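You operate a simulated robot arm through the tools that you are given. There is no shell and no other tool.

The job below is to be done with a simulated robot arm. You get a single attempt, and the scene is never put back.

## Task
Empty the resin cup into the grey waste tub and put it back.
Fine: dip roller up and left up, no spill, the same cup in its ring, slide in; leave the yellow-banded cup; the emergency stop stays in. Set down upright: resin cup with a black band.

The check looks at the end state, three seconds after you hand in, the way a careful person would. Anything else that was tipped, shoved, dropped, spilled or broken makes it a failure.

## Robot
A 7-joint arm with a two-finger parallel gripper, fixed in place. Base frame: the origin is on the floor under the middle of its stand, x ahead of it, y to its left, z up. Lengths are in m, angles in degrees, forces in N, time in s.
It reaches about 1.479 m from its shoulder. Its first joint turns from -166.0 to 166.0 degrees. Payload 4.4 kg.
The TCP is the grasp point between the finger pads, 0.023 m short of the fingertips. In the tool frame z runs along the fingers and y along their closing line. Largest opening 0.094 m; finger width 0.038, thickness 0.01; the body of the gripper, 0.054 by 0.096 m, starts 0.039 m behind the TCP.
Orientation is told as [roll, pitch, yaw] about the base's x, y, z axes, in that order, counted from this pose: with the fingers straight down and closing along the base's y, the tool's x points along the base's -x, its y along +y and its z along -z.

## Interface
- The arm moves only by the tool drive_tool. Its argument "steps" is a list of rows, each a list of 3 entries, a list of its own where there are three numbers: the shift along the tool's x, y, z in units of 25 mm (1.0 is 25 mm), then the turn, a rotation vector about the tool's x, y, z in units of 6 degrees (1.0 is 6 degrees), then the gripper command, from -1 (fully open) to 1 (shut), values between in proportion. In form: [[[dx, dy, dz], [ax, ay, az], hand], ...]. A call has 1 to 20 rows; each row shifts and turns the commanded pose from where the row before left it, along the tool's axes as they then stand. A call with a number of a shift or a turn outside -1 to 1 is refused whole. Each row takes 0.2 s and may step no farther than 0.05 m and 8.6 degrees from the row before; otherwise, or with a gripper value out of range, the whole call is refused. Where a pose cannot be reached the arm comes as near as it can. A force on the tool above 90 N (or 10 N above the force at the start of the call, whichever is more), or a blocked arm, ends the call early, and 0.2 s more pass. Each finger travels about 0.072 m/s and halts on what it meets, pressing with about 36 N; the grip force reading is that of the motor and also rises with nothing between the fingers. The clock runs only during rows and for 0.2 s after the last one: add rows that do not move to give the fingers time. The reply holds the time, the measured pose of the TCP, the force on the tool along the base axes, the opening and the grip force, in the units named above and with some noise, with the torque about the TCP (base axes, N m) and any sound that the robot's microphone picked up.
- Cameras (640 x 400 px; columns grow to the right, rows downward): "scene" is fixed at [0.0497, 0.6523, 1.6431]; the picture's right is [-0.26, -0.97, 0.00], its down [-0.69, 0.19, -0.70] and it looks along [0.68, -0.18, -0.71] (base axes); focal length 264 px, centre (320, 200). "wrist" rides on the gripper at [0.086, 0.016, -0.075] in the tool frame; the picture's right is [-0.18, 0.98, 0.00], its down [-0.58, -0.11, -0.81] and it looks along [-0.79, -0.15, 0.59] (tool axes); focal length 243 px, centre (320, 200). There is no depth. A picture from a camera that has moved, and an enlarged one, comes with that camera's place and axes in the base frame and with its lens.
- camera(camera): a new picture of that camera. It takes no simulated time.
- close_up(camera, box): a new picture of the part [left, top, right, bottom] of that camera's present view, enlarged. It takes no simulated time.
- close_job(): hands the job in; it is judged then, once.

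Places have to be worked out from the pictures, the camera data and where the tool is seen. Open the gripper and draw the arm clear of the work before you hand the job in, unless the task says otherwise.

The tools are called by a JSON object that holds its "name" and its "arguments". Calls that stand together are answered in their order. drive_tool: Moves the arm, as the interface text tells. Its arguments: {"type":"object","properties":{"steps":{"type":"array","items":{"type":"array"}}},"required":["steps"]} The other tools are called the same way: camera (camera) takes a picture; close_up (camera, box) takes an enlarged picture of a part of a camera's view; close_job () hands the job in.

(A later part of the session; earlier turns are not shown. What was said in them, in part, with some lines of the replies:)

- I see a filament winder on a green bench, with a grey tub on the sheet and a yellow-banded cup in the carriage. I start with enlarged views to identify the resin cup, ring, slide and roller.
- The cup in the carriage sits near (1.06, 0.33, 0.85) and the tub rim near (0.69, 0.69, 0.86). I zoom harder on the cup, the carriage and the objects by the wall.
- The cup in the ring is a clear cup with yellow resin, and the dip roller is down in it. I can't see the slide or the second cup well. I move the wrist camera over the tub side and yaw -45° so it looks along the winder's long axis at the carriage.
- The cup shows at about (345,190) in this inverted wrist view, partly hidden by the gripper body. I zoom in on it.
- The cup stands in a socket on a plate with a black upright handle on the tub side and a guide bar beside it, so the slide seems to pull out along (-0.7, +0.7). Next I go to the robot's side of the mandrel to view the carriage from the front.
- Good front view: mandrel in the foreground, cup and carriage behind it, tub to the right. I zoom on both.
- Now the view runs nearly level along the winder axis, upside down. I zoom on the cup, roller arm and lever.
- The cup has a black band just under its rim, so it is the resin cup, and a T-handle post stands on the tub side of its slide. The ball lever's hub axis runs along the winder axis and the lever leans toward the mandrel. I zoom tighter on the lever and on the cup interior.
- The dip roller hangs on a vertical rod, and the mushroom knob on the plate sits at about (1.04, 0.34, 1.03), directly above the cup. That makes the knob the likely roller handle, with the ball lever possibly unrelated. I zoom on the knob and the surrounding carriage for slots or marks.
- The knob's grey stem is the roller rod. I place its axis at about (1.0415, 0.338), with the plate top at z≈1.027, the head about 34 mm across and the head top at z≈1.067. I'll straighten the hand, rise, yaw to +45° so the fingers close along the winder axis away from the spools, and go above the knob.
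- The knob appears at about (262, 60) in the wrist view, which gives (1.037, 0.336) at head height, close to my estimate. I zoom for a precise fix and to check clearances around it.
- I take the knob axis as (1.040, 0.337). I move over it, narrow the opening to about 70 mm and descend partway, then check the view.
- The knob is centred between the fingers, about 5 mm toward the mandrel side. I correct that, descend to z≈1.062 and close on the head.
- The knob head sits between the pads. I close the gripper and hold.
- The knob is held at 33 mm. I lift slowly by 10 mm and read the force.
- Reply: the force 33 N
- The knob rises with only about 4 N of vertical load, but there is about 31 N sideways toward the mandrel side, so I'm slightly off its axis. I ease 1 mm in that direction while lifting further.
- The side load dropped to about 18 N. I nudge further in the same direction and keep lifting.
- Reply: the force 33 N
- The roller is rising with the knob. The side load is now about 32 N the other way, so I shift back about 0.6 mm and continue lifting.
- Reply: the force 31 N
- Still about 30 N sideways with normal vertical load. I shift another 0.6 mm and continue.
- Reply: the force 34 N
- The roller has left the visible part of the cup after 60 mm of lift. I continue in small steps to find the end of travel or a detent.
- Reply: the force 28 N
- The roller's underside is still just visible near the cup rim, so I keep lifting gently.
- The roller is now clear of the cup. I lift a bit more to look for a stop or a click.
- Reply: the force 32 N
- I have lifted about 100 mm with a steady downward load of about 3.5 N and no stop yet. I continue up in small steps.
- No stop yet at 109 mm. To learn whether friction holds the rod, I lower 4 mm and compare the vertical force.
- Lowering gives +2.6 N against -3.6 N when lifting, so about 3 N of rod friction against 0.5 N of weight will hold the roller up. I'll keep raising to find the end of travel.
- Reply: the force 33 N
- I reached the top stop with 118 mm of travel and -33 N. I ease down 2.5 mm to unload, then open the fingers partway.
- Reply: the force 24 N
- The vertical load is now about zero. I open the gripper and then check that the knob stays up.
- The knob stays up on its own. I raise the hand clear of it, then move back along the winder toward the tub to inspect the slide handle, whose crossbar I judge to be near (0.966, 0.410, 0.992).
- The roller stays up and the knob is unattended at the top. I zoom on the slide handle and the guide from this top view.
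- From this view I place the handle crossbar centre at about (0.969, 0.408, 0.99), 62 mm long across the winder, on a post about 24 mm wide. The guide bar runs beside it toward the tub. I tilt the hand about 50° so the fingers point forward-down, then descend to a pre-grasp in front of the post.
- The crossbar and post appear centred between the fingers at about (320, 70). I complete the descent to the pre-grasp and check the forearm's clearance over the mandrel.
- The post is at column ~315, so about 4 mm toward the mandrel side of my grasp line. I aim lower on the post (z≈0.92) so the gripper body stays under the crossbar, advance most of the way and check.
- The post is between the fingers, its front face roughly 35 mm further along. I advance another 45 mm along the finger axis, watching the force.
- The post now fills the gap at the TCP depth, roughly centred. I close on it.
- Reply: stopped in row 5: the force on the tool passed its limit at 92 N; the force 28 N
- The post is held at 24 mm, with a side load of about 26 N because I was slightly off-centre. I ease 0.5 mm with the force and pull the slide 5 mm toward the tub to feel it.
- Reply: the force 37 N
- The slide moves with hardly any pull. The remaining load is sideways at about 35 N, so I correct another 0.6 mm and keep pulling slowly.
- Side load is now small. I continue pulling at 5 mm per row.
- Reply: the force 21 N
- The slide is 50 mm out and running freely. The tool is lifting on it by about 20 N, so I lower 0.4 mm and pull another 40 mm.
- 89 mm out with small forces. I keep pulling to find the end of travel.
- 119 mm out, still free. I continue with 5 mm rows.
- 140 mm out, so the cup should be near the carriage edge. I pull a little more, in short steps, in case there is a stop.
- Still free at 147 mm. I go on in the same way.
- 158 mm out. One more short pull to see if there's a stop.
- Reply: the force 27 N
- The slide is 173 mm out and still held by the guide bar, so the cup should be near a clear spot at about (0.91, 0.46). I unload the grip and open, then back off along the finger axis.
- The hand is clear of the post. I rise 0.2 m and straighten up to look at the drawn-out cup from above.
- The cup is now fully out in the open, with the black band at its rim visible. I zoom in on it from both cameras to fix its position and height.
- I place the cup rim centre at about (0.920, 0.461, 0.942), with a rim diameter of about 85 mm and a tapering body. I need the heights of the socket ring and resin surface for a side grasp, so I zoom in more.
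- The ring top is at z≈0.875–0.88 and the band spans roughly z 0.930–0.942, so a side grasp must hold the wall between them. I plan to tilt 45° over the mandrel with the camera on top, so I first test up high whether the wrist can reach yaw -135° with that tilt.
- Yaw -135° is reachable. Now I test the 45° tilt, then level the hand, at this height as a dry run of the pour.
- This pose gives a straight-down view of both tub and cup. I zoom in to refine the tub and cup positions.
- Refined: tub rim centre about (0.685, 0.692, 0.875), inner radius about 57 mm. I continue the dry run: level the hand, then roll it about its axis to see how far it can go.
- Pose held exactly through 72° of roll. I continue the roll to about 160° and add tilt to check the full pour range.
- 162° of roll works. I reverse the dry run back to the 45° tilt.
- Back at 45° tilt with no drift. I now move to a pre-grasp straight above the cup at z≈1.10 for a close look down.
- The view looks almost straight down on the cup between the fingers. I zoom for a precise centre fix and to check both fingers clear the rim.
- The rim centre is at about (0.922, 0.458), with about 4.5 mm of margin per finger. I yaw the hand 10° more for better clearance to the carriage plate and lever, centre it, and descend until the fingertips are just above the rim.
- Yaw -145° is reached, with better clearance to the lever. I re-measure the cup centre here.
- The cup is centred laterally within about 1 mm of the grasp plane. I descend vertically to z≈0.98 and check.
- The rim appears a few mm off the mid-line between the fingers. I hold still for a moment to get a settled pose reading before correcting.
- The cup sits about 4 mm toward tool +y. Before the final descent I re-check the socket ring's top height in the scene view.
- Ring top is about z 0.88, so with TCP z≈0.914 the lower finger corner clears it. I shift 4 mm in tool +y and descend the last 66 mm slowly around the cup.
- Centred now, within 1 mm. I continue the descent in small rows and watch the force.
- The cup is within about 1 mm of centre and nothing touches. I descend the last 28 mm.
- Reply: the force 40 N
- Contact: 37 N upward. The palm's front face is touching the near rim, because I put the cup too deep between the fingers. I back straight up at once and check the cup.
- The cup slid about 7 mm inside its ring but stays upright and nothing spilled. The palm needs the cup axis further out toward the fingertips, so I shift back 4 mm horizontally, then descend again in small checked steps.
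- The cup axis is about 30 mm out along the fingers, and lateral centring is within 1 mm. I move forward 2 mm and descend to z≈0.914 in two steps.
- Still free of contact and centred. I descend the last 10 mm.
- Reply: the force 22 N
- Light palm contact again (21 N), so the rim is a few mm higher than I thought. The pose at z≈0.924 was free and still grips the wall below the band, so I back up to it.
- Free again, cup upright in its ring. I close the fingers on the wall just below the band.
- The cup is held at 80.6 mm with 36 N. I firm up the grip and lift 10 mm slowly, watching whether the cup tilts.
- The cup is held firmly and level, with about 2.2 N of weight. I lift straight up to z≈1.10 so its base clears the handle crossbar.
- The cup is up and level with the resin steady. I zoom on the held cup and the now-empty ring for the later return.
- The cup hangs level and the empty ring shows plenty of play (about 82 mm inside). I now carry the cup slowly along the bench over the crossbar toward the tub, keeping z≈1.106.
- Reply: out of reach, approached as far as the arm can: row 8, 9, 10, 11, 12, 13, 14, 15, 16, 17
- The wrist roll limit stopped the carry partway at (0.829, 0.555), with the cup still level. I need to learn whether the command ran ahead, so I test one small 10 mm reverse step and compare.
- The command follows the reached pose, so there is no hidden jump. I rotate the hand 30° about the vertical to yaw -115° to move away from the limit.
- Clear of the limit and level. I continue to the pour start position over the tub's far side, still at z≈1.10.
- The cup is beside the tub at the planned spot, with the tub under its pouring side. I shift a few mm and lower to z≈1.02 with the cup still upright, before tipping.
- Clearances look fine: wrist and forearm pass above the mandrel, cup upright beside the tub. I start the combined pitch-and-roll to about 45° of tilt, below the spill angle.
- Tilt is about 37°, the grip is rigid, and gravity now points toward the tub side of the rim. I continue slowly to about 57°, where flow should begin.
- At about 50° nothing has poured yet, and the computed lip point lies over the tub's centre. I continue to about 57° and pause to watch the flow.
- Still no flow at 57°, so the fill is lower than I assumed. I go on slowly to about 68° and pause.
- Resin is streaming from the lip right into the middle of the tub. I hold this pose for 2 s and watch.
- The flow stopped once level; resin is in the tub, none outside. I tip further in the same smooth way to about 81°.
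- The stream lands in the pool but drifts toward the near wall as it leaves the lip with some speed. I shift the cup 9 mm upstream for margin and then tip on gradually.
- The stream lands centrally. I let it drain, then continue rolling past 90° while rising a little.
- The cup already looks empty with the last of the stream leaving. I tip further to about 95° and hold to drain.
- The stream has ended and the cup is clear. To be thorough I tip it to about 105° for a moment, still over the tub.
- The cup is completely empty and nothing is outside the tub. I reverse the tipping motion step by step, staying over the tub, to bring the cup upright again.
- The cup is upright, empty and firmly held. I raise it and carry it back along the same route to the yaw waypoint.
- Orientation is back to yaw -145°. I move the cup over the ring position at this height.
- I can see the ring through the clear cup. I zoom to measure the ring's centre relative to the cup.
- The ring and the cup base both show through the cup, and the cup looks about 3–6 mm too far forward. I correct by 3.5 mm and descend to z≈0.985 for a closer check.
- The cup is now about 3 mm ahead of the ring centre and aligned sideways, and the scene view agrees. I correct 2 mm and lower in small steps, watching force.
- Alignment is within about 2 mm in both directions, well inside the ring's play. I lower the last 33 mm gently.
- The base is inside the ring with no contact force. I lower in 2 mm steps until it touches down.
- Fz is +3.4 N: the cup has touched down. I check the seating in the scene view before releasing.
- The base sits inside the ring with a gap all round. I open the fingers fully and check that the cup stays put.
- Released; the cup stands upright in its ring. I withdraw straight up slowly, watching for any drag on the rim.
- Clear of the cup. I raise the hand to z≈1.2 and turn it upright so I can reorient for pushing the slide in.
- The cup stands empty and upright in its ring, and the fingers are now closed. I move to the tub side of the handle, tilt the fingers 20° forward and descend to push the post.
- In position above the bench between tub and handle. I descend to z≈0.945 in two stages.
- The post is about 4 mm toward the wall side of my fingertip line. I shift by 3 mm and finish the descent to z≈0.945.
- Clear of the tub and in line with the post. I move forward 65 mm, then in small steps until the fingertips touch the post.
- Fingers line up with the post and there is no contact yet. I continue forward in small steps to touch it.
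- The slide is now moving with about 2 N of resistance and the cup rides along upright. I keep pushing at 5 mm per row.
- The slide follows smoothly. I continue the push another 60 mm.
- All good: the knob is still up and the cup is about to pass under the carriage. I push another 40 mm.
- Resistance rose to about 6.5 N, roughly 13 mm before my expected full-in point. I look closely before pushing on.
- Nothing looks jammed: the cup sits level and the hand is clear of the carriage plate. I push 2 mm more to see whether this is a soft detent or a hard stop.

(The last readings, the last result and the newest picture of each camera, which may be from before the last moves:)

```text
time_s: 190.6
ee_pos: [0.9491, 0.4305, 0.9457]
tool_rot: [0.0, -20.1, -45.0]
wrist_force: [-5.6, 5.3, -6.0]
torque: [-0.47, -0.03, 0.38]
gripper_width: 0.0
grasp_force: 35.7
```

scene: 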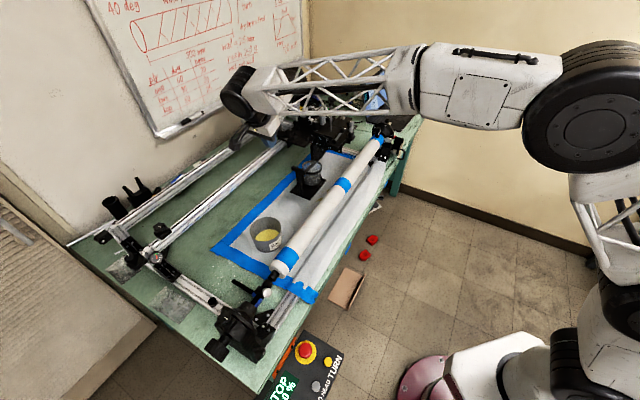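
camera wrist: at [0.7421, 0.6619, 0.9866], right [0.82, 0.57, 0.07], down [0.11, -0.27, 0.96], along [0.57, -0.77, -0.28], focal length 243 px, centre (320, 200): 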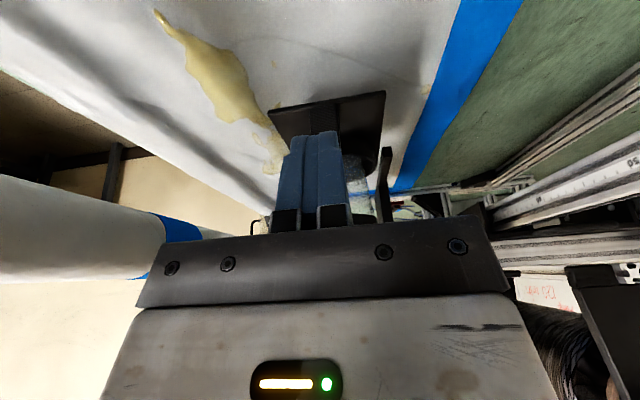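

The torque shows the contact is about 50 mm to the wall side of the fingers. My gripper body is pressing the carriage's HI/LO plate, not the slide, and image comparison suggests the carriage has shifted some mm along its rail. I back off at once and assess.

{"name": "drive_tool", "arguments": {"steps": [[[0.188, 0, -0.0684], [0, 0, 0], 1], [[0.376, 0, -0.137], [0, 0, 0], 1], [[0.6, 0, -0.218], [0, 0, 0], 1], [[0.6, 0, -0.218], [0, 0, 0], 1], [[0.8, 0, -0.291], [0, 0, 0], 1], [[0.8, 0, -0.291], [0, 0, 0], 1], [[-0.342, 0, -0.94], [0, 0, 0], 1], [[-0.342, 0, -0.94], [0, 0, 0], 1], [[-0.342, 0, -0.94], [0, 0, 0], 1], [[-0.342, 0, -0.94], [0, 0, 0], 1], [[-0.342, 0, -0.94], [0, 0, 0], 1], [[-0.342, 0, -0.94], [0, 0, 0], 1], [[-0.342, 0, -0.94], [0, 0, 0], 1], [[-0.342, 0, -0.94], [0, 0, 0], 1], [[0, 0, 0], [0, 0, 0], 1]]}}

{"name": "close_up", "arguments": {"camera": "scene", "box": [290, 110, 370, 185]}}

{"name": "camera", "arguments": {"camera": "scene"}}

```text
time_s: 193.8
ee_pos: [0.8857, 0.4942, 1.1456]
tool_rot: [0.2, -20.0, -45.0]
wrist_force: [0.2, 0.8, -0.8]
torque: [0.04, 0.01, -0.01]
gripper_width: 0.0001
grasp_force: 35.8
```

```text
5.33 times, centred on (330, 148) of scene
camera zoom: at [0.0497, 0.6523, 1.6431], right [-0.26, -0.97, 0.0], down [-0.69, 0.19, -0.7], along [0.68, -0.18, -0.71], focal length 1408 px, centre (267, 480)
```

zoom: 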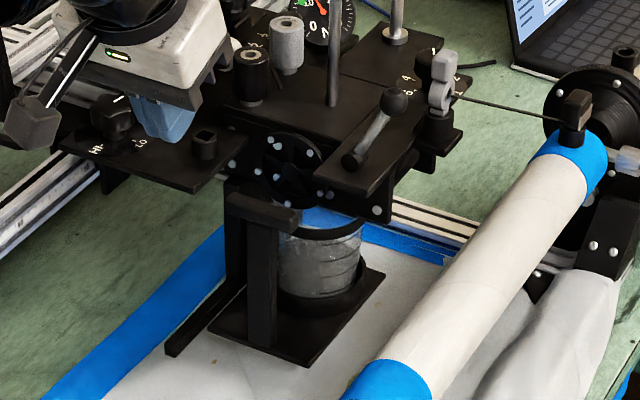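

```text
taken
```

scene: 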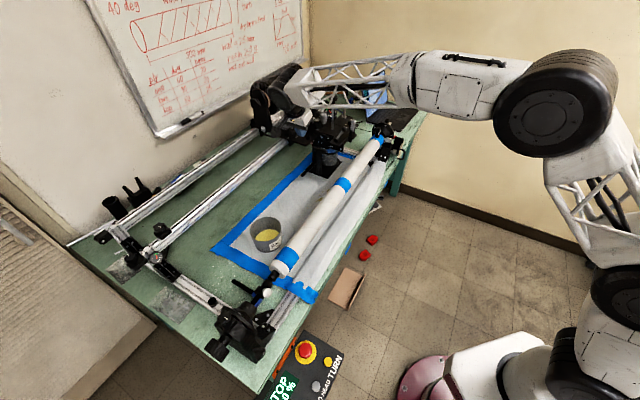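

Compared with the first picture, the carriage has moved about 17 mm along its rail and the slide is still about 25 mm short relative to it. I'll first push the slide home with the lower, steeper hand pose that cleared the plate before, then bring the carriage back.

{"name": "drive_tool", "arguments": {"steps": [[[0, 0, 0], [0, -1, 0], 1], [[0, 0, 0], [0, -1, 0], 1], [[0, 0, 0], [0, -1, 0], 1], [[0, 0, 0], [0, -1, 0], 1], [[0, 0, 0], [0, -1, 0], 1], [[0.722, 0, 0.933], [0, 0, 0], 1], [[0.722, 0, 0.933], [0, 0, 0], 1], [[0.722, 0, 0.933], [0, 0, 0], 1], [[0.722, 0, 0.933], [0, 0, 0], 1], [[0.722, 0, 0.933], [0, 0, 0], 1], [[0.722, 0, 0.933], [0, 0, 0], 1], [[0, 0, 0], [0, 0, 0], 1]]}}

{"name": "camera", "arguments": {"camera": "wrist"}}

{"name": "close_up", "arguments": {"camera": "scene", "box": [260, 90, 400, 190]}}

```text
time_s: 196.4
ee_pos: [0.9131, 0.4705, 0.975]
tool_rot: [0.3, -50.1, -45.1]
wrist_force: [-0.3, 0.0, -0.1]
torque: [0.02, 0.0, 0.03]
gripper_width: 0.0
grasp_force: 36.2
```

```text
taken
camera wrist: at [0.8444, 0.5624, 0.9567], right [0.78, 0.61, 0.14], down [-0.25, 0.09, 0.96], along [0.58, -0.79, 0.23], focal length 243 px, centre (320, 200)
```

wrist: 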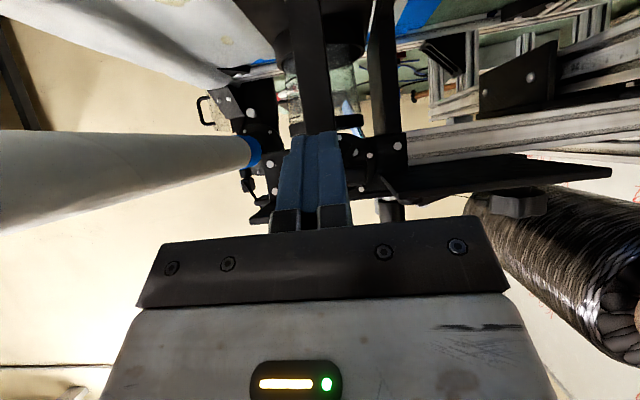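

```text
4.00 times, centred on (330, 140) of scene
camera zoom: at [0.0497, 0.6523, 1.6431], right [-0.26, -0.97, 0.0], down [-0.69, 0.19, -0.7], along [0.68, -0.18, -0.71], focal length 1056 px, centre (280, 440)
```

zoom: 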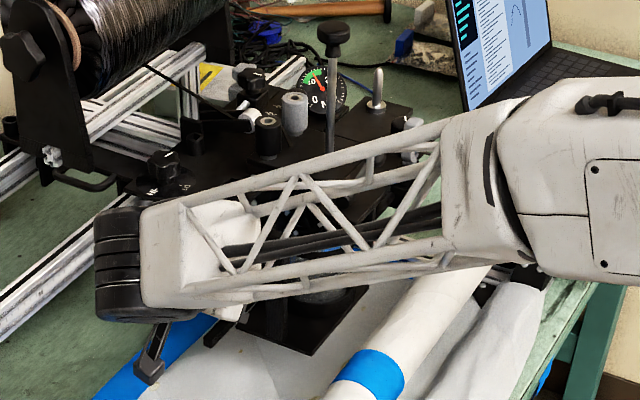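

The HI/LO plate's corner is at about z 1.0, well above where the hand will pass in this pose. I descend the last 58 mm to the post.

{"name": "drive_tool", "arguments": {"steps": [[[0.722, 0, 0.933], [0, 0, 0], 1], [[0.722, 0, 0.933], [0, 0, 0], 1], [[0, 0, 0], [0, 0, 0], 1]]}}

{"name": "camera", "arguments": {"camera": "wrist"}}

```text
time_s: 197.2
ee_pos: [0.9236, 0.4596, 0.9166]
tool_rot: [0.3, -50.0, -45.1]
wrist_force: [-0.8, 0.1, -0.8]
torque: [0.0, -0.03, -0.01]
gripper_width: 0.0
grasp_force: 36.2
```

```text
taken
camera wrist: at [0.8537, 0.5517, 0.8985], right [0.78, 0.61, 0.14], down [-0.25, 0.09, 0.96], along [0.58, -0.79, 0.23], focal length 243 px, centre (320, 200)
```

wrist: 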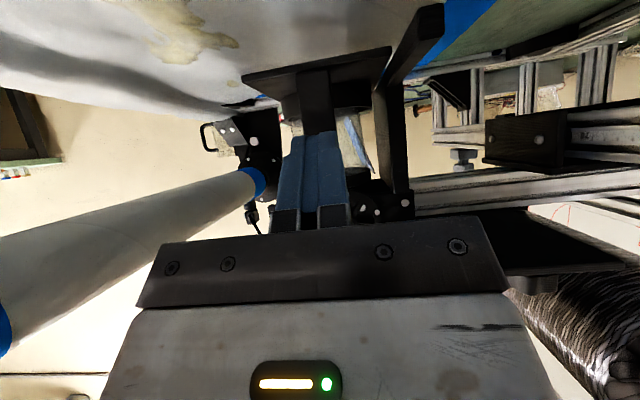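

Aligned with the post behind the fingertips. I push forward in small steps, watching the axial force.

{"name": "drive_tool", "arguments": {"steps": [[[-0.1286, 0, 0.1532], [0, 0, 0], 1], [[-0.1286, 0, 0.1532], [0, 0, 0], 1], [[-0.1286, 0, 0.1532], [0, 0, 0], 1], [[-0.1286, 0, 0.1532], [0, 0, 0], 1], [[0, 0, 0], [0, 0, 0], 1]]}}

{"name": "drive_tool", "arguments": {"steps": [[[-0.1286, 0, 0.1532], [0, 0, 0], 1], [[-0.1286, 0, 0.1532], [0, 0, 0], 1], [[0, 0, 0], [0, 0, 0], 1]]}}

{"name": "camera", "arguments": {"camera": "wrist"}}

```text
time_s: 198.4
ee_pos: [0.9355, 0.4442, 0.9151]
tool_rot: [0.3, -50.0, -45.2]
wrist_force: [0.6, -0.1, 0.2]
torque: [-0.04, -0.01, -0.02]
gripper_width: 0.0001
grasp_force: 36.2
```

```text
time_s: 199.2
ee_pos: [0.9427, 0.4378, 0.9135]
tool_rot: [0.1, -50.0, -45.1]
wrist_force: [-0.2, -0.9, 0.2]
torque: [0.01, 0.01, -0.03]
gripper_width: 0.0
grasp_force: 35.9
```

```text
taken
camera wrist: at [0.8741, 0.5296, 0.897], right [0.78, 0.61, 0.14], down [-0.25, 0.09, 0.96], along [0.58, -0.79, 0.23], focal length 243 px, centre (320, 200)
```

wrist: 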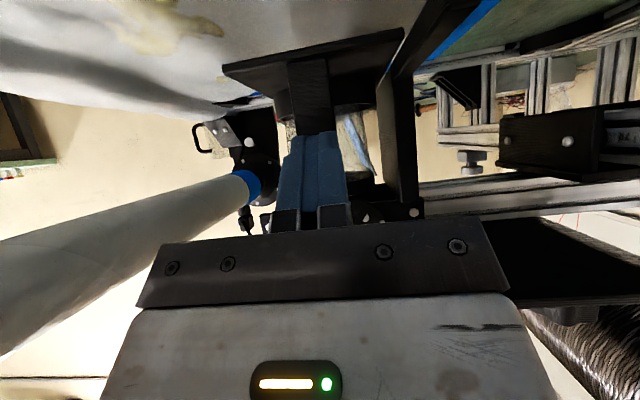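

No contact yet. I continue 10 mm at a time.

{"name": "drive_tool", "arguments": {"steps": [[[-0.1286, 0, 0.1532], [0, 0, 0], 1], [[-0.1286, 0, 0.1532], [0, 0, 0], 1], [[0, 0, 0], [0, 0, 0], 1]]}}

{"name": "drive_tool", "arguments": {"steps": [[[-0.1286, 0, 0.1532], [0, 0, 0], 1], [[0, 0, 0], [0, 0, 0], 1]]}}

{"name": "camera", "arguments": {"camera": "wrist"}}

{"name": "close_up", "arguments": {"camera": "scene", "box": [290, 110, 370, 185]}}

```text
time_s: 200.0
ee_pos: [0.9504, 0.4298, 0.9139]
tool_rot: [0.1, -49.9, -45.1]
wrist_force: [0.6, 0.2, 0.0]
torque: [0.0, -0.01, 0.02]
gripper_width: 0.0
grasp_force: 36.5
```

```text
time_s: 200.6
ee_pos: [0.9534, 0.4275, 0.9156]
tool_rot: [0.2, -50.1, -45.1]
wrist_force: [-1.3, 0.3, -0.8]
torque: [0.0, 0.01, 0.01]
gripper_width: 0.0
grasp_force: 35.4
```

```text
taken
camera wrist: at [0.8846, 0.5196, 0.8973], right [0.78, 0.61, 0.14], down [-0.25, 0.09, 0.96], along [0.58, -0.79, 0.23], focal length 243 px, centre (320, 200)
```

wrist: 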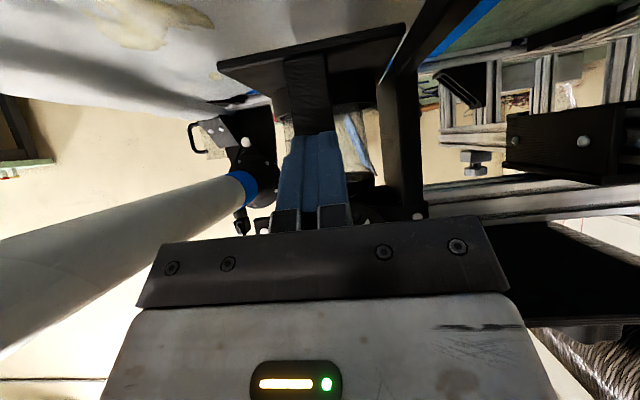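

```text
5.33 times, centred on (330, 148) of scene
camera zoom: at [0.0497, 0.6523, 1.6431], right [-0.26, -0.97, 0.0], down [-0.69, 0.19, -0.7], along [0.68, -0.18, -0.71], focal length 1408 px, centre (267, 480)
```

zoom: 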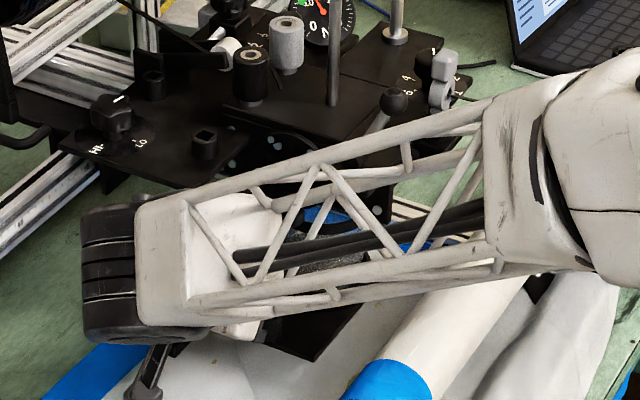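

The slide is moving again with about 1 N. I keep pushing in 3 mm steps and look for the end stop.

{"name": "drive_tool", "arguments": {"steps": [[[-0.0772, 0, 0.0919], [0, 0, 0], 1], [[-0.0772, 0, 0.0919], [0, 0, 0], 1], [[0, 0, 0], [0, 0, 0], 1]]}}

{"name": "drive_tool", "arguments": {"steps": [[[-0.0772, 0, 0.0919], [0, 0, 0], 1], [[0, 0, 0], [0, 0, 0], 1]]}}

```text
time_s: 201.4
ee_pos: [0.9581, 0.4234, 0.9138]
tool_rot: [0.3, -50.0, -45.1]
wrist_force: [-0.3, 1.0, 0.0]
torque: [0.02, 0.01, 0.01]
gripper_width: 0.0001
grasp_force: 36.1
```

```text
time_s: 202.0
ee_pos: [0.9588, 0.4209, 0.9145]
tool_rot: [0.4, -50.0, -45.1]
wrist_force: [-0.7, 0.7, -0.3]
torque: [-0.02, 0.01, 0.01]
gripper_width: 0.0002
grasp_force: 36.0
```

{"name": "drive_tool", "arguments": {"steps": [[[-0.0772, 0, 0.0919], [0, 0, 0], 1], [[-0.0772, 0, 0.0919], [0, 0, 0], 1], [[0, 0, 0], [0, 0, 0], 1]]}}

{"name": "close_up", "arguments": {"camera": "scene", "box": [290, 110, 370, 185]}}

{"name": "close_up", "arguments": {"camera": "wrist", "box": [180, 0, 460, 220]}}

```text
time_s: 202.8
ee_pos: [0.9645, 0.4177, 0.9147]
tool_rot: [0.4, -50.0, -45.1]
wrist_force: [-2.4, 2.3, 1.6]
torque: [-0.02, -0.04, -0.02]
gripper_width: 0.0002
grasp_force: 36.1
```

```text
5.33 times, centred on (330, 148) of scene
camera zoom: at [0.0497, 0.6523, 1.6431], right [-0.26, -0.97, 0.0], down [-0.69, 0.19, -0.7], along [0.68, -0.18, -0.71], focal length 1408 px, centre (267, 480)
```

zoom: 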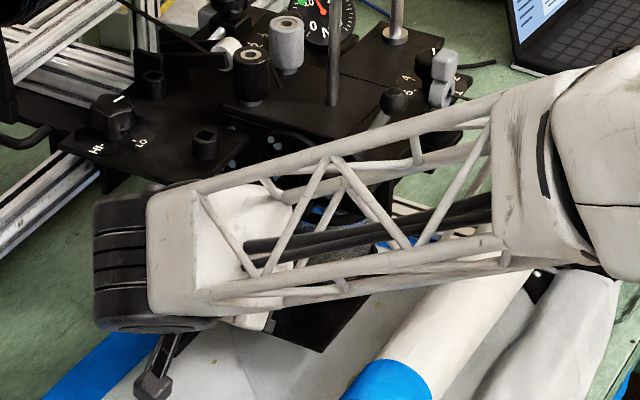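

```text
1.82 times, centred on (320, 110) of wrist
camera zoom: at [0.8949, 0.5095, 0.8971], right [0.78, 0.61, 0.14], down [-0.25, 0.09, 0.96], along [0.58, -0.79, 0.23], focal length 441 px, centre (320, 364)
```

zoom: 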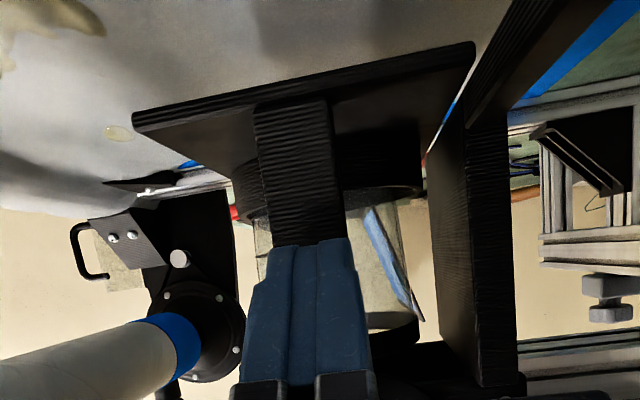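

{"name": "drive_tool", "arguments": {"steps": [[[-0.0386, 0, 0.046], [0, 0, 0], 1], [[0, 0, 0], [0, 0, 0], 1]]}}

```text
time_s: 203.4
ee_pos: [0.9644, 0.4153, 0.916]
tool_rot: [0.2, -50.0, -45.0]
wrist_force: [-3.3, 6.1, 3.1]
torque: [-0.05, -0.03, 0.06]
gripper_width: 0.0
grasp_force: 36.2
```

Force rises from 3.3 to 6.6 N over 1.5 mm with no twist: the slide is against its stop. I back away from the post and rise to compare with the first pictures.

{"name": "drive_tool", "arguments": {"steps": [[[0.1286, 0, -0.1532], [0, 0, 0], 1], [[0.2572, 0, -0.3064], [0, 0, 0], 1], [[0.3858, 0, -0.4596], [0, 0, 0], 1], [[0.3858, 0, -0.4596], [0, 0, 0], 1], [[0, 0, -0.9], [0, 0, 0], 1], [[0, 0, -1], [0, 0, 0], 1], [[0, 0, -1], [0, 0, 0], 1], [[0, 0, -1], [0, 0, 0], 1], [[-0.766, 0, -0.643], [0, 0, 0], 1], [[-0.766, 0, -0.643], [0, 0, 0], 1], [[-0.766, 0, -0.643], [0, 0, 0], 1], [[-0.766, 0, -0.643], [0, 0, 0], 1], [[-0.766, 0, -0.643], [0, 0, 0], 1], [[-0.766, 0, -0.643], [0, 0, 0], 1], [[-0.766, 0, -0.643], [0, 0, 0], 1], [[-0.766, 0, -0.643], [0, 0, 0], 1], [[0, 0, 0], [0, 0, 0], 1]]}}

{"name": "drive_tool", "arguments": {"steps": [[[0, 0, 0], [0, 1, 0], 1], [[0, 0, 0], [0, 1, 0], 1], [[0, 0, 0], [0, 1, 0], 1], [[0, 0, 0], [0, 1, 0], 1], [[0, 0, 0], [0, 1, 0], 1], [[0, 0, 0], [0, 1, 0], 1], [[0, 0, 0], [0, 1, 0], 1], [[0, 0, 0], [0, 1, 0], 1], [[0, 0, 0], [0, 0.333, 0], 1], [[0, 0, -0.8], [0, 0, 0], 1], [[0, 0, -0.8], [0, 0, 0], 1], [[0, 0, 0], [0, 0, 0], 1]]}}

{"name": "close_up", "arguments": {"camera": "scene", "box": [290, 110, 370, 185]}}

{"name": "close_up", "arguments": {"camera": "scene", "box": [310, 140, 350, 165]}}

```text
time_s: 207.0
ee_pos: [0.8787, 0.5002, 1.1768]
tool_rot: [0.1, -50.0, -45.1]
wrist_force: [0.5, 0.0, -0.1]
torque: [0.03, 0.01, 0.02]
gripper_width: 0.0
grasp_force: 36.3
```

```text
time_s: 209.6
ee_pos: [0.8799, 0.5014, 1.218]
tool_rot: [0.3, 0.1, -44.9]
wrist_force: [-0.1, 0.2, 0.3]
torque: [-0.02, 0.01, 0.02]
gripper_width: 0.0001
grasp_force: 35.5
```

```text
5.33 times, centred on (330, 148) of scene
camera zoom: at [0.0497, 0.6523, 1.6431], right [-0.26, -0.97, 0.0], down [-0.69, 0.19, -0.7], along [0.68, -0.18, -0.71], focal length 1408 px, centre (267, 480)
```

zoom: 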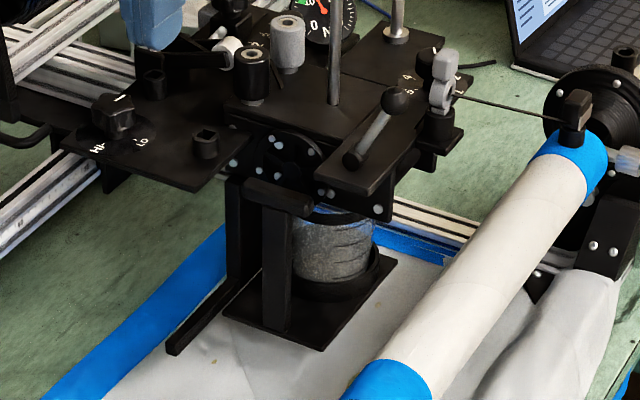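

```text
16.00 times, centred on (330, 152) of scene
camera zoom: at [0.0497, 0.6523, 1.6431], right [-0.26, -0.97, 0.0], down [-0.69, 0.19, -0.7], along [0.68, -0.18, -0.71], focal length 4224 px, centre (160, 960)
```

zoom: 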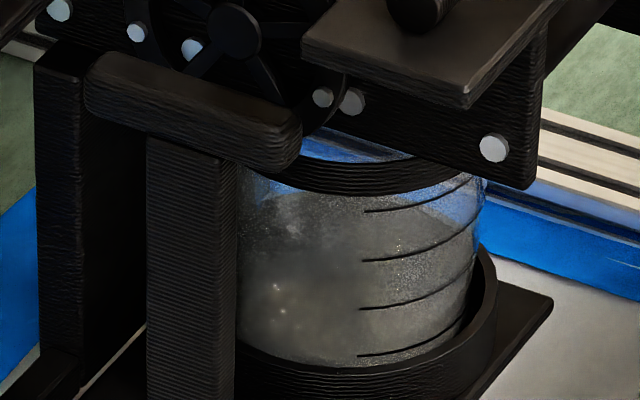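

The slide is fully home relative to the carriage and the cup sits well in its ring, but the whole carriage is about 19 mm further along the rail than at the start. I'll bring it back by gripping the raised roller knob, closing along the rail, and drawing it gently back. First I go above the knob.

{"name": "drive_tool", "arguments": {"steps": [[[0, 0, -0.85], [0, 0, 0], 0], [[0, 0, -0.85], [0, 0, 0], -0.5], [[0, 0, -0.85], [0, 0, -1], -0.5], [[0, 0, 0], [0, 0, -1], -0.5], [[0, 0, 0], [0, 0, -1], -0.5], [[0, 0, 0], [0, 0, -1], -0.5], [[0, 0, 0], [0, 0, -1], -0.5], [[0, 0, 0], [0, 0, -1], -0.5], [[0, 0, 0], [0, 0, -1], -0.5], [[0, 0, 0], [0, 0, -1], -0.5], [[0, 0, 0], [0, 0, -1], -0.5], [[0, 0, 0], [0, 0, -1], -0.5], [[0, 0, 0], [0, 0, -1], -0.5], [[0, 0, 0], [0, 0, -1], -0.5], [[0, 0, 0], [0, 0, -1], -0.5], [[0, 0, 0], [0, 0, -1], -0.5], [[0, 0, 0], [0, 0, -1], -0.5], [[0, 0, 0], [0, 0, 0], -0.5]]}}

{"name": "drive_tool", "arguments": {"steps": [[[0.03, -0.98, 0], [0, 0, 0], -0.5], [[0.03, -0.98, 0], [0, 0, 0], -0.5], [[0.03, -0.98, 0], [0, 0, 0], -0.5], [[0.03, -0.98, 0], [0, 0, 0], -0.5], [[0.03, -0.98, 0], [0, 0, 0], -0.5], [[0.03, -0.98, 0], [0, 0, 0], -0.5], [[0.03, -0.98, 0], [0, 0, 0], -0.5], [[0.03, -0.98, 0], [0, 0, 0], -0.5], [[0.03, -0.98, 0], [0, 0, 0], -0.5], [[0, 0, 0], [0, 0, 0], -0.5]]}}

{"name": "camera", "arguments": {"camera": "wrist"}}

{"name": "close_up", "arguments": {"camera": "scene", "box": [290, 70, 390, 140]}}

```text
time_s: 213.4
ee_pos: [0.8782, 0.5017, 1.281]
tool_rot: [0.1, -0.3, 45.2]
wrist_force: [0.7, 0.0, -0.9]
torque: [0.06, -0.02, 0.0]
gripper_width: 0.0706
grasp_force: 0.1
```

```text
time_s: 215.6
ee_pos: [1.0289, 0.3394, 1.2811]
tool_rot: [-0.1, -0.1, 45.1]
wrist_force: [-0.7, 0.3, 0.0]
torque: [0.01, 0.01, 0.0]
gripper_width: 0.0706
grasp_force: 0.2
```

```text
taken
camera wrist: at [0.9572, 0.2898, 1.3558], right [-0.57, 0.82, 0.0], down [0.49, 0.33, 0.81], along [0.67, 0.46, -0.59], focal length 243 px, centre (320, 200)
```

wrist: 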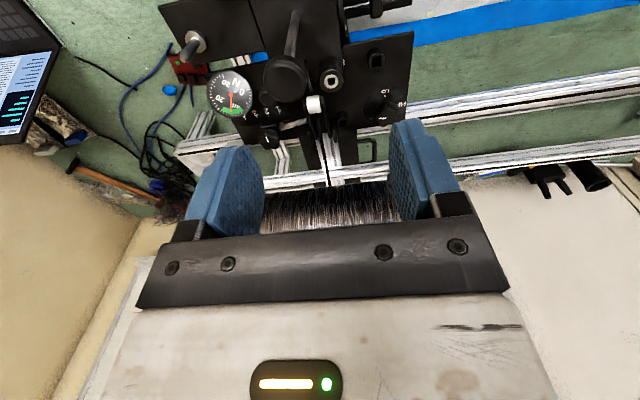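

```text
5.71 times, centred on (340, 105) of scene
camera zoom: at [0.0497, 0.6523, 1.6431], right [-0.26, -0.97, 0.0], down [-0.69, 0.19, -0.7], along [0.68, -0.18, -0.71], focal length 1509 px, centre (206, 743)
```

zoom: 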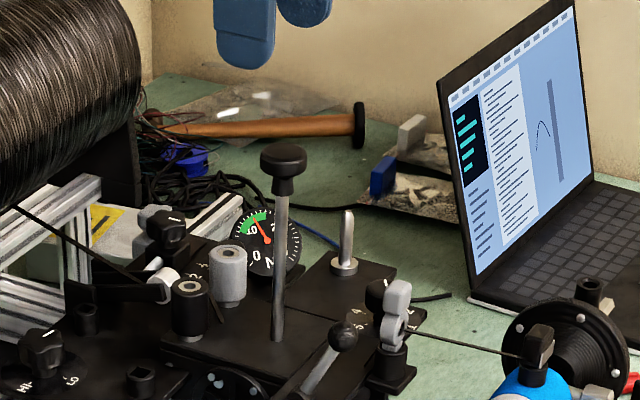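

The raised knob head is at about (1.048, 0.322), which matches the expected shift. I centre over it and descend partway.

{"name": "drive_tool", "arguments": {"steps": [[[-0.02, -0.54, 0], [0, 0, 0], -0.5], [[-0.02, -0.54, 0], [0, 0, 0], -0.5], [[0, 0, 0.8], [0, 0, 0], -0.5], [[0, 0, 0.8], [0, 0, 0], -0.5], [[0, 0, 0], [0, 0, 0], -0.5]]}}

{"name": "close_up", "arguments": {"camera": "wrist", "box": [160, 30, 480, 230]}}

```text
time_s: 216.8
ee_pos: [1.049, 0.3205, 1.2411]
tool_rot: [0.0, -0.2, 45.0]
wrist_force: [0.4, 0.2, 0.3]
torque: [0.03, -0.02, 0.01]
gripper_width: 0.0704
grasp_force: 0.0
```

```text
2.00 times, centred on (320, 130) of wrist
camera zoom: at [0.976, 0.2719, 1.3155], right [-0.57, 0.82, 0.0], down [0.49, 0.33, 0.81], along [0.67, 0.46, -0.59], focal length 485 px, centre (320, 340)
```

zoom: 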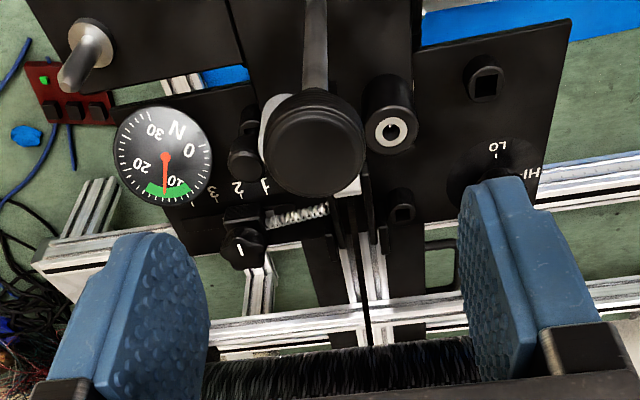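

Aligned along the rail, about 5 mm off across it as in the first grip. I correct that, descend to z≈1.18 and close on the head.

{"name": "drive_tool", "arguments": {"steps": [[[0.16, 0, 0.8], [0, 0, 0], -0.5], [[0, 0, 0.8], [0, 0, 0], -0.5], [[0, 0, 0.84], [0, 0, 0], -0.5], [[0, 0, 0], [0, 0, 0], -0.5]]}}

{"name": "close_up", "arguments": {"camera": "wrist", "box": [160, 80, 480, 280]}}

{"name": "close_up", "arguments": {"camera": "scene", "box": [300, 75, 380, 125]}}

```text
time_s: 217.8
ee_pos: [1.0461, 0.3179, 1.1785]
tool_rot: [-0.1, -0.2, 45.1]
wrist_force: [-0.6, -0.5, -0.2]
torque: [0.01, 0.03, -0.01]
gripper_width: 0.0704
grasp_force: 0.1
```

```text
2.00 times, centred on (320, 180) of wrist
camera zoom: at [0.9736, 0.2686, 1.2534], right [-0.57, 0.82, 0.0], down [0.49, 0.33, 0.81], along [0.67, 0.46, -0.59], focal length 485 px, centre (320, 240)
```

zoom: 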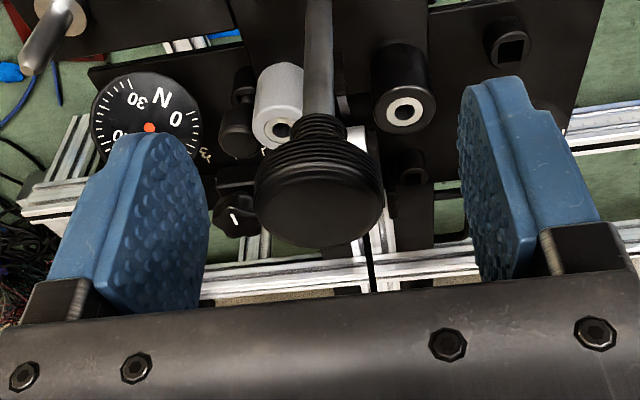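

```text
8.00 times, centred on (340, 100) of scene
camera zoom: at [0.0497, 0.6523, 1.6431], right [-0.26, -0.97, 0.0], down [-0.69, 0.19, -0.7], along [0.68, -0.18, -0.71], focal length 2112 px, centre (160, 1000)
```

zoom: 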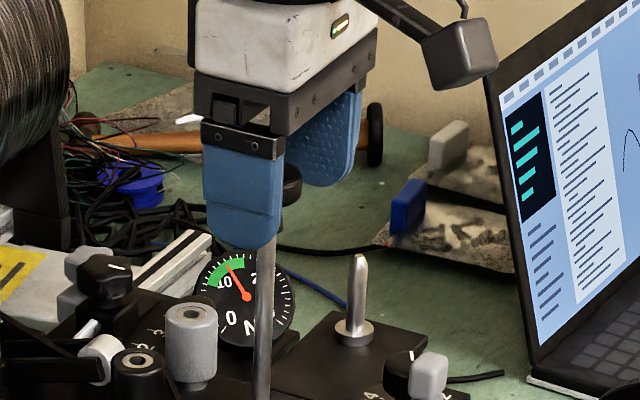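

The knob head is centred between the pads. I close gently and check forces.

{"name": "drive_tool", "arguments": {"steps": [[[0, 0, 0], [0, 0, 0], 0], [[0, 0, 0], [0, 0, 0], 0.35], [[0, 0, 0], [0, 0, 0], 0.5], [[0, 0, 0], [0, 0, 0], 0.5]]}}

{"name": "close_up", "arguments": {"camera": "scene", "box": [310, 140, 350, 165]}}

```text
time_s: 218.8
ee_pos: [1.0475, 0.3168, 1.1771]
tool_rot: [0.1, 0.0, 45.0]
wrist_force: [2.2, -9.0, -0.4]
torque: [-0.09, -0.08, -0.07]
gripper_width: 0.033
grasp_force: 45.0
```

```text
16.00 times, centred on (330, 152) of scene
camera zoom: at [0.0497, 0.6523, 1.6431], right [-0.26, -0.97, 0.0], down [-0.69, 0.19, -0.7], along [0.68, -0.18, -0.71], focal length 4224 px, centre (160, 960)
```

zoom: 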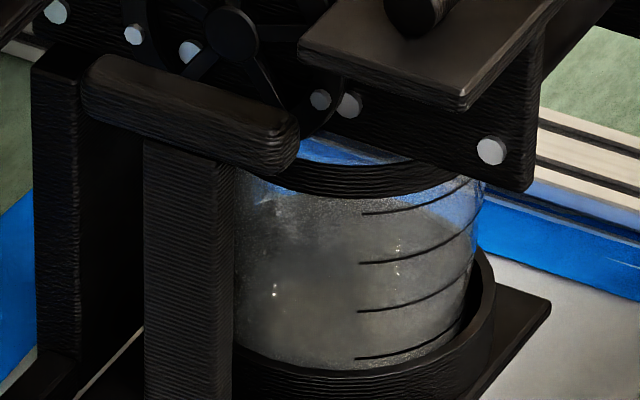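

The knob is held, with about 8 N along the rail, which is the carriage's friction. I draw the carriage back in small steps.

{"name": "drive_tool", "arguments": {"steps": [[[0, 0.1, 0], [0, 0, 0], 0.5], [[0, 0.1, 0], [0, 0, 0], 0.5], [[0, 0.1, 0], [0, 0, 0], 0.5], [[0, 0, 0], [0, 0, 0], 0.5]]}}

{"name": "close_up", "arguments": {"camera": "scene", "box": [310, 140, 350, 165]}}

```text
time_s: 219.8
ee_pos: [1.0407, 0.323, 1.1788]
tool_rot: [0.0, 0.0, 45.1]
wrist_force: [-15.4, -28.2, -5.7]
torque: [-0.5, 0.43, -0.12]
gripper_width: 0.0329
grasp_force: 44.4
```

```text
16.00 times, centred on (330, 152) of scene
camera zoom: at [0.0497, 0.6523, 1.6431], right [-0.26, -0.97, 0.0], down [-0.69, 0.19, -0.7], along [0.68, -0.18, -0.71], focal length 4224 px, centre (160, 960)
```

zoom: 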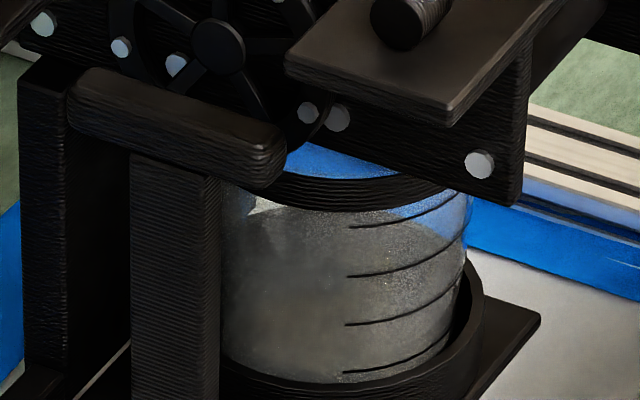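

The carriage follows: the bolt mark has moved a third of the way back. I relieve the cross-rail load slightly and continue another 7.5 mm.

{"name": "drive_tool", "arguments": {"steps": [[[0.02, 0.1, 0], [0, 0, 0], 0.5], [[0, 0.1, 0], [0, 0, 0], 0.5], [[0, 0.1, 0], [0, 0, 0], 0.5], [[0, 0, 0], [0, 0, 0], 0.5]]}}

{"name": "close_up", "arguments": {"camera": "scene", "box": [310, 140, 350, 165]}}

```text
time_s: 220.8
ee_pos: [1.0361, 0.3284, 1.1798]
tool_rot: [0.0, -0.3, 45.1]
wrist_force: [-0.8, -12.5, -10.0]
torque: [-0.2, -0.01, -0.13]
gripper_width: 0.0328
grasp_force: 45.0
```

```text
16.00 times, centred on (330, 152) of scene
camera zoom: at [0.0497, 0.6523, 1.6431], right [-0.26, -0.97, 0.0], down [-0.69, 0.19, -0.7], along [0.68, -0.18, -0.71], focal length 4224 px, centre (160, 960)
```

zoom: 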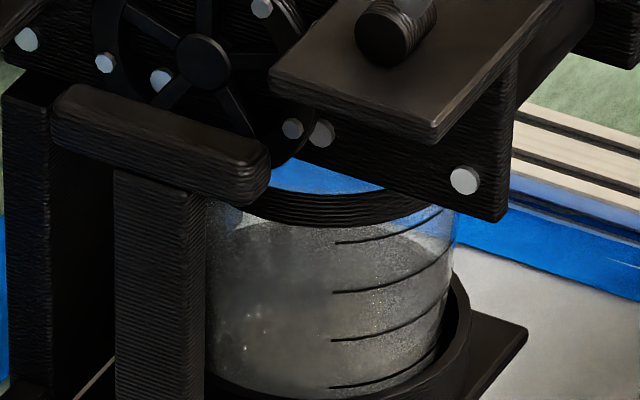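

The bolt mark is within about 1.5 mm of its original place. One last nudge of 1.5 mm, easing down slightly to unload the knob.

{"name": "drive_tool", "arguments": {"steps": [[[0, 0.06, 0.02], [0, 0, 0], 0.5], [[0, 0, 0], [0, 0, 0], 0.5]]}}

{"name": "close_up", "arguments": {"camera": "scene", "box": [310, 140, 350, 165]}}

```text
time_s: 221.4
ee_pos: [1.034, 0.3312, 1.1792]
tool_rot: [0.0, -0.2, 45.0]
wrist_force: [-4.4, -13.2, -8.7]
torque: [-0.3, 0.07, -0.05]
gripper_width: 0.0327
grasp_force: 45.0
```

```text
16.00 times, centred on (330, 152) of scene
camera zoom: at [0.0497, 0.6523, 1.6431], right [-0.26, -0.97, 0.0], down [-0.69, 0.19, -0.7], along [0.68, -0.18, -0.71], focal length 4224 px, centre (160, 960)
```

zoom: 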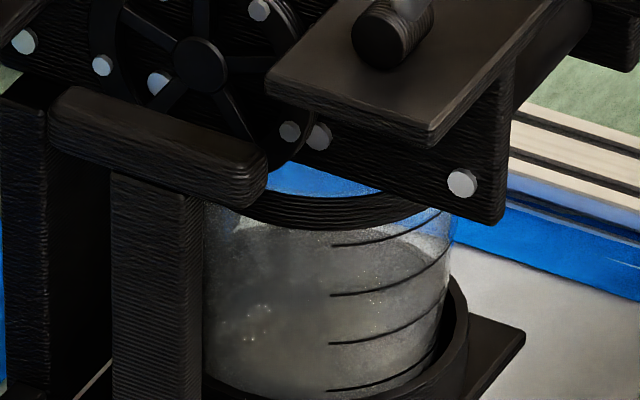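

The bolt, crossbar and plate corner now coincide with the first picture. I release the knob and check it stays up and the carriage stays put.

{"name": "drive_tool", "arguments": {"steps": [[[0.008, -0.004, 0.006], [0, 0, 0], 0.5], [[0, 0, 0], [0, 0, 0], 0.2], [[0, 0, 0], [0, 0, 0], -0.1], [[0, 0, 0], [0, 0, 0], -0.5], [[0, 0, 0], [0, 0, 0], -0.5]]}}

{"name": "close_up", "arguments": {"camera": "scene", "box": [310, 140, 350, 165]}}

{"name": "close_up", "arguments": {"camera": "wrist", "box": [160, 80, 480, 280]}}

```text
time_s: 222.6
ee_pos: [1.0345, 0.3309, 1.1784]
tool_rot: [0.0, -0.3, 45.1]
wrist_force: [0.0, 0.5, 0.7]
torque: [0.0, 0.01, -0.01]
gripper_width: 0.0707
grasp_force: 0.1
```

```text
16.00 times, centred on (330, 152) of scene
camera zoom: at [0.0497, 0.6523, 1.6431], right [-0.26, -0.97, 0.0], down [-0.69, 0.19, -0.7], along [0.68, -0.18, -0.71], focal length 4224 px, centre (160, 960)
```

zoom: 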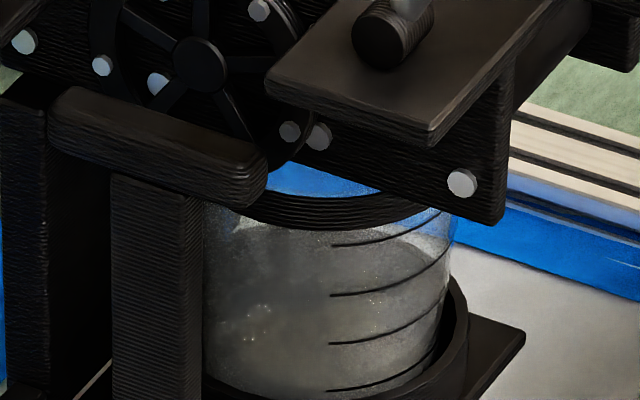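

```text
2.00 times, centred on (320, 180) of wrist
camera zoom: at [0.9613, 0.2807, 1.2542], right [-0.57, 0.82, 0.0], down [0.49, 0.33, 0.81], along [0.67, 0.46, -0.59], focal length 485 px, centre (320, 240)
```

zoom: 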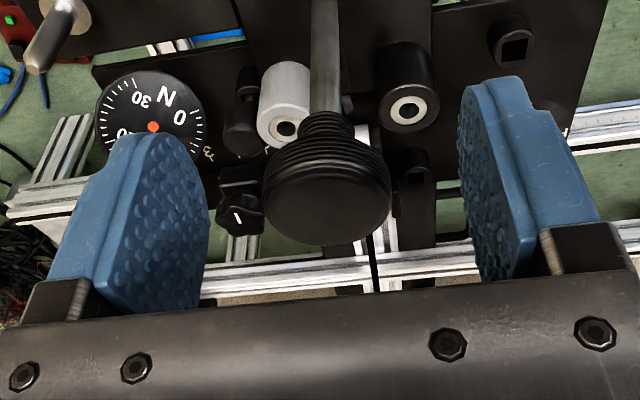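

Everything stays in place with the knob up. I raise the hand off the knob and withdraw to the start area.

{"name": "drive_tool", "arguments": {"steps": [[[0, 0, -0.6], [0, 0, 0], -0.5], [[0, 0, -1], [0, 0, 0], -0.5], [[0, 0, -1], [0, 0, 0], -0.5], [[0, 0, -1], [0, 0, 0], -0.5], [[0, 0, -1], [0, 0, 0], -0.5], [[0, 0, 0], [0, 0, 0], -1]]}}

{"name": "drive_tool", "arguments": {"steps": [[[0.708, 0.97, -0.15], [0, 0, 0], -1], [[0.708, 0.97, -0.15], [0, 0, 0], -1], [[0.708, 0.97, -0.15], [0, 0, 0], -1], [[0.708, 0.97, -0.15], [0, 0, 0], -1], [[0.708, 0.97, -0.15], [0, 0, 0], -1], [[0.708, 0.97, -0.15], [0, 0, 0], -1], [[0.708, 0.97, -0.15], [0, 0, 0], -1], [[0.708, 0.97, -0.15], [0, 0, 0], -1], [[0.708, 0.97, -0.15], [0, 0, 0], -1], [[0.708, 0.97, -0.15], [0, 0, 0], -1], [[0.708, 0.97, -0.15], [0, 0, 0], -1], [[0.708, 0.97, -0.15], [0, 0, 0], -1], [[0.708, 0.97, -0.15], [0, 0, 0], -1], [[0.708, 0.97, -0.15], [0, 0, 0], -1], [[0.708, 0.97, -0.15], [0, 0, 0], -1], [[0.708, 0.97, -0.15], [0, 0, 0], -1], [[0, 0, 0], [0, 0, 0], -1]]}}

{"name": "camera", "arguments": {"camera": "scene"}}

{"name": "close_up", "arguments": {"camera": "scene", "box": [240, 60, 440, 185]}}

{"name": "close_up", "arguments": {"camera": "scene", "box": [200, 130, 400, 260]}}

{"name": "close_up", "arguments": {"camera": "scene", "box": [200, 230, 400, 400]}}

```text
time_s: 224.0
ee_pos: [1.0336, 0.3292, 1.2941]
tool_rot: [-0.1, -0.1, 45.2]
wrist_force: [-0.3, -1.0, 0.0]
torque: [-0.01, -0.02, 0.02]
gripper_width: 0.0938
grasp_force: 0.0
```

```text
time_s: 227.6
ee_pos: [0.5603, 0.4036, 1.3537]
tool_rot: [-0.1, -0.2, 45.2]
wrist_force: [0.2, -0.6, -0.6]
torque: [0.0, 0.03, 0.0]
gripper_width: 0.0939
grasp_force: 0.0
```

```text
taken
```

scene: 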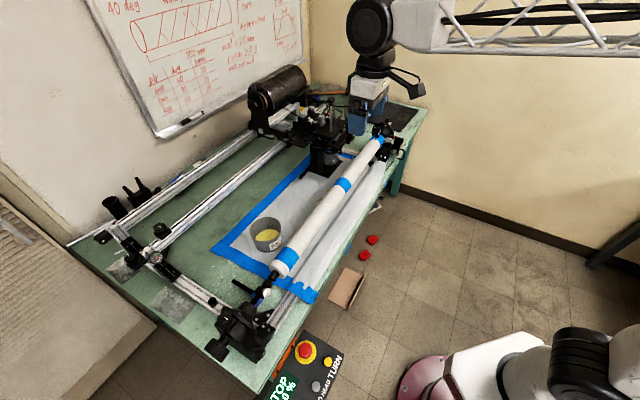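

```text
3.20 times, centred on (340, 122) of scene
camera zoom: at [0.0497, 0.6523, 1.6431], right [-0.26, -0.97, 0.0], down [-0.69, 0.19, -0.7], along [0.68, -0.18, -0.71], focal length 845 px, centre (256, 448)
```

zoom: 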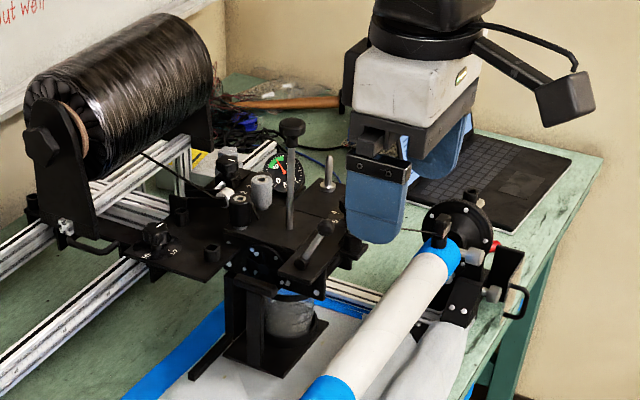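

```text
3.08 times, centred on (300, 195) of scene
camera zoom: at [0.0497, 0.6523, 1.6431], right [-0.26, -0.97, 0.0], down [-0.69, 0.19, -0.7], along [0.68, -0.18, -0.71], focal length 812 px, centre (382, 215)
```

zoom: 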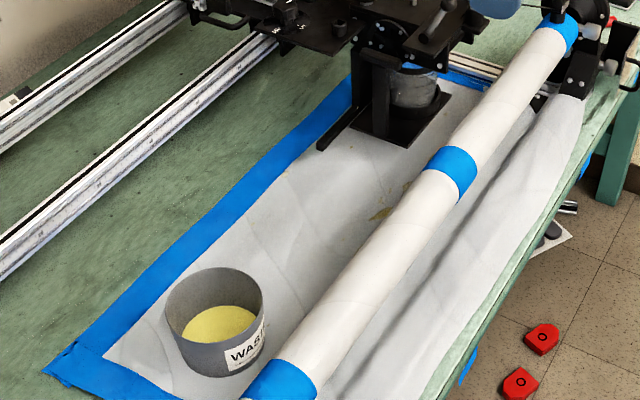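

```text
2.35 times, centred on (300, 315) of scene
camera zoom: at [0.0497, 0.6523, 1.6431], right [-0.26, -0.97, 0.0], down [-0.69, 0.19, -0.7], along [0.68, -0.18, -0.71], focal length 621 px, centre (367, -71)
```

zoom: 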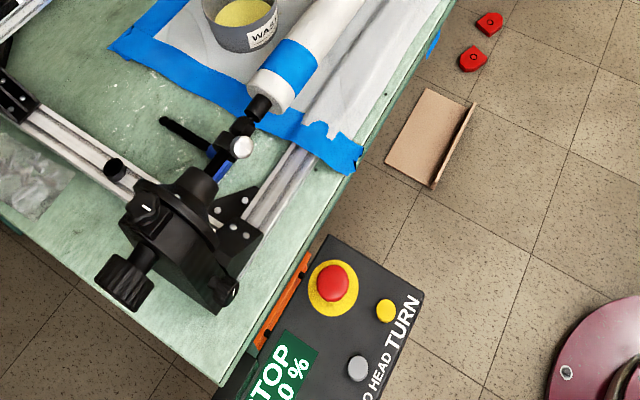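

The hand is withdrawn and open. I make one last comparison of the carriage, slide and cup with the first pictures.

{"name": "close_up", "arguments": {"camera": "scene", "box": [290, 110, 370, 185]}}

{"name": "close_up", "arguments": {"camera": "scene", "box": [318, 148, 348, 168]}}

{"name": "close_up", "arguments": {"camera": "wrist", "box": [200, 0, 520, 200]}}

```text
5.33 times, centred on (330, 148) of scene
camera zoom: at [0.0497, 0.6523, 1.6431], right [-0.26, -0.97, 0.0], down [-0.69, 0.19, -0.7], along [0.68, -0.18, -0.71], focal length 1408 px, centre (267, 480)
```

zoom: 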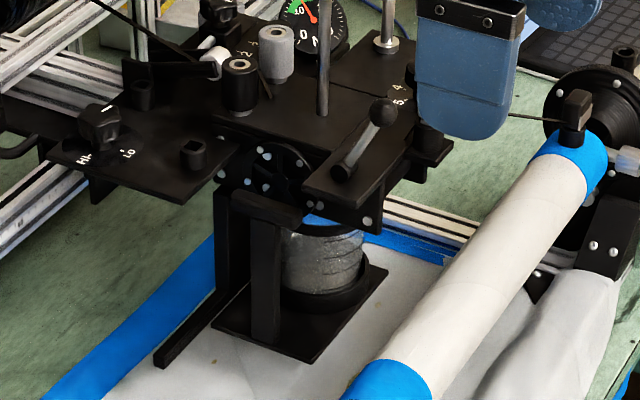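

```text
16.00 times, centred on (333, 158) of scene
camera zoom: at [0.0497, 0.6523, 1.6431], right [-0.26, -0.97, 0.0], down [-0.69, 0.19, -0.7], along [0.68, -0.18, -0.71], focal length 4224 px, centre (112, 872)
```

zoom: 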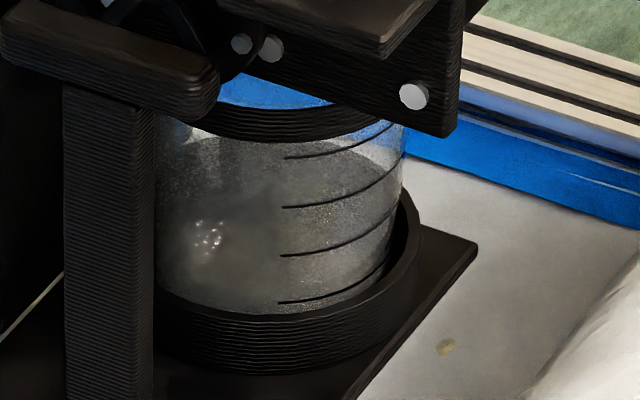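

```text
2.00 times, centred on (360, 100) of wrist
camera zoom: at [0.4864, 0.354, 1.429], right [-0.57, 0.82, 0.0], down [0.49, 0.33, 0.81], along [0.67, 0.46, -0.59], focal length 485 px, centre (240, 400)
```

zoom: 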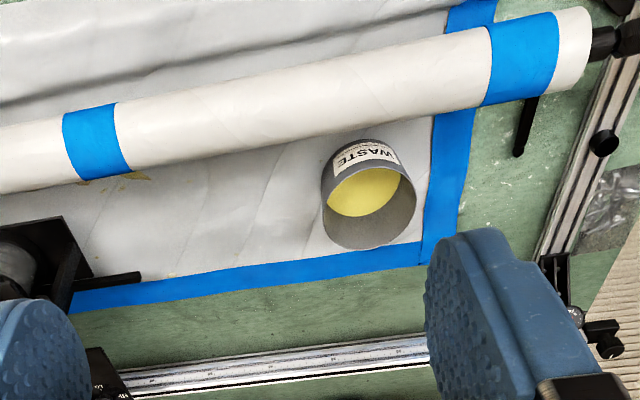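

Carriage, slide and crossbar line up with the first pictures. The black-banded cup stands empty and upright in its ring, the roller is up, the resin is in the tub with nothing spilled, and the emergency stop was never touched. The arm is clear with the gripper open, so I hand in.

{"name": "close_job", "arguments": {}}

```text
The job is handed in.
```

I emptied the black-banded resin cup into the grey waste tub, put it back upright in its ring and handed the job in. I don't have the judge's result.

- **Cup:** it is the same cup, empty and standing in its ring.
- **Resin:** it all went into the tub, and I saw no spill outside it.
- **Dip roller:** it is at its top stop and stays up on its own friction.
- **Slide:** it is pushed fully in against its stop.
- **Carriage:** while pushing the slide in, my gripper body pressed on the winder carriage and moved it about 19 mm along its rail. I pulled it back by the roller knob, and it now lines up with the first pictures.
- **Cup contact:** before the grasp, the gripper's palm touched the rim twice. The full cup slid about 7 mm inside its ring, stayed upright and did not spill.
- **Yellow-banded cup:** I never saw one in any camera view, so I did not touch it.
- **Emergency stop:** I did not touch it.

The gripper is open and the arm is clear of the work.
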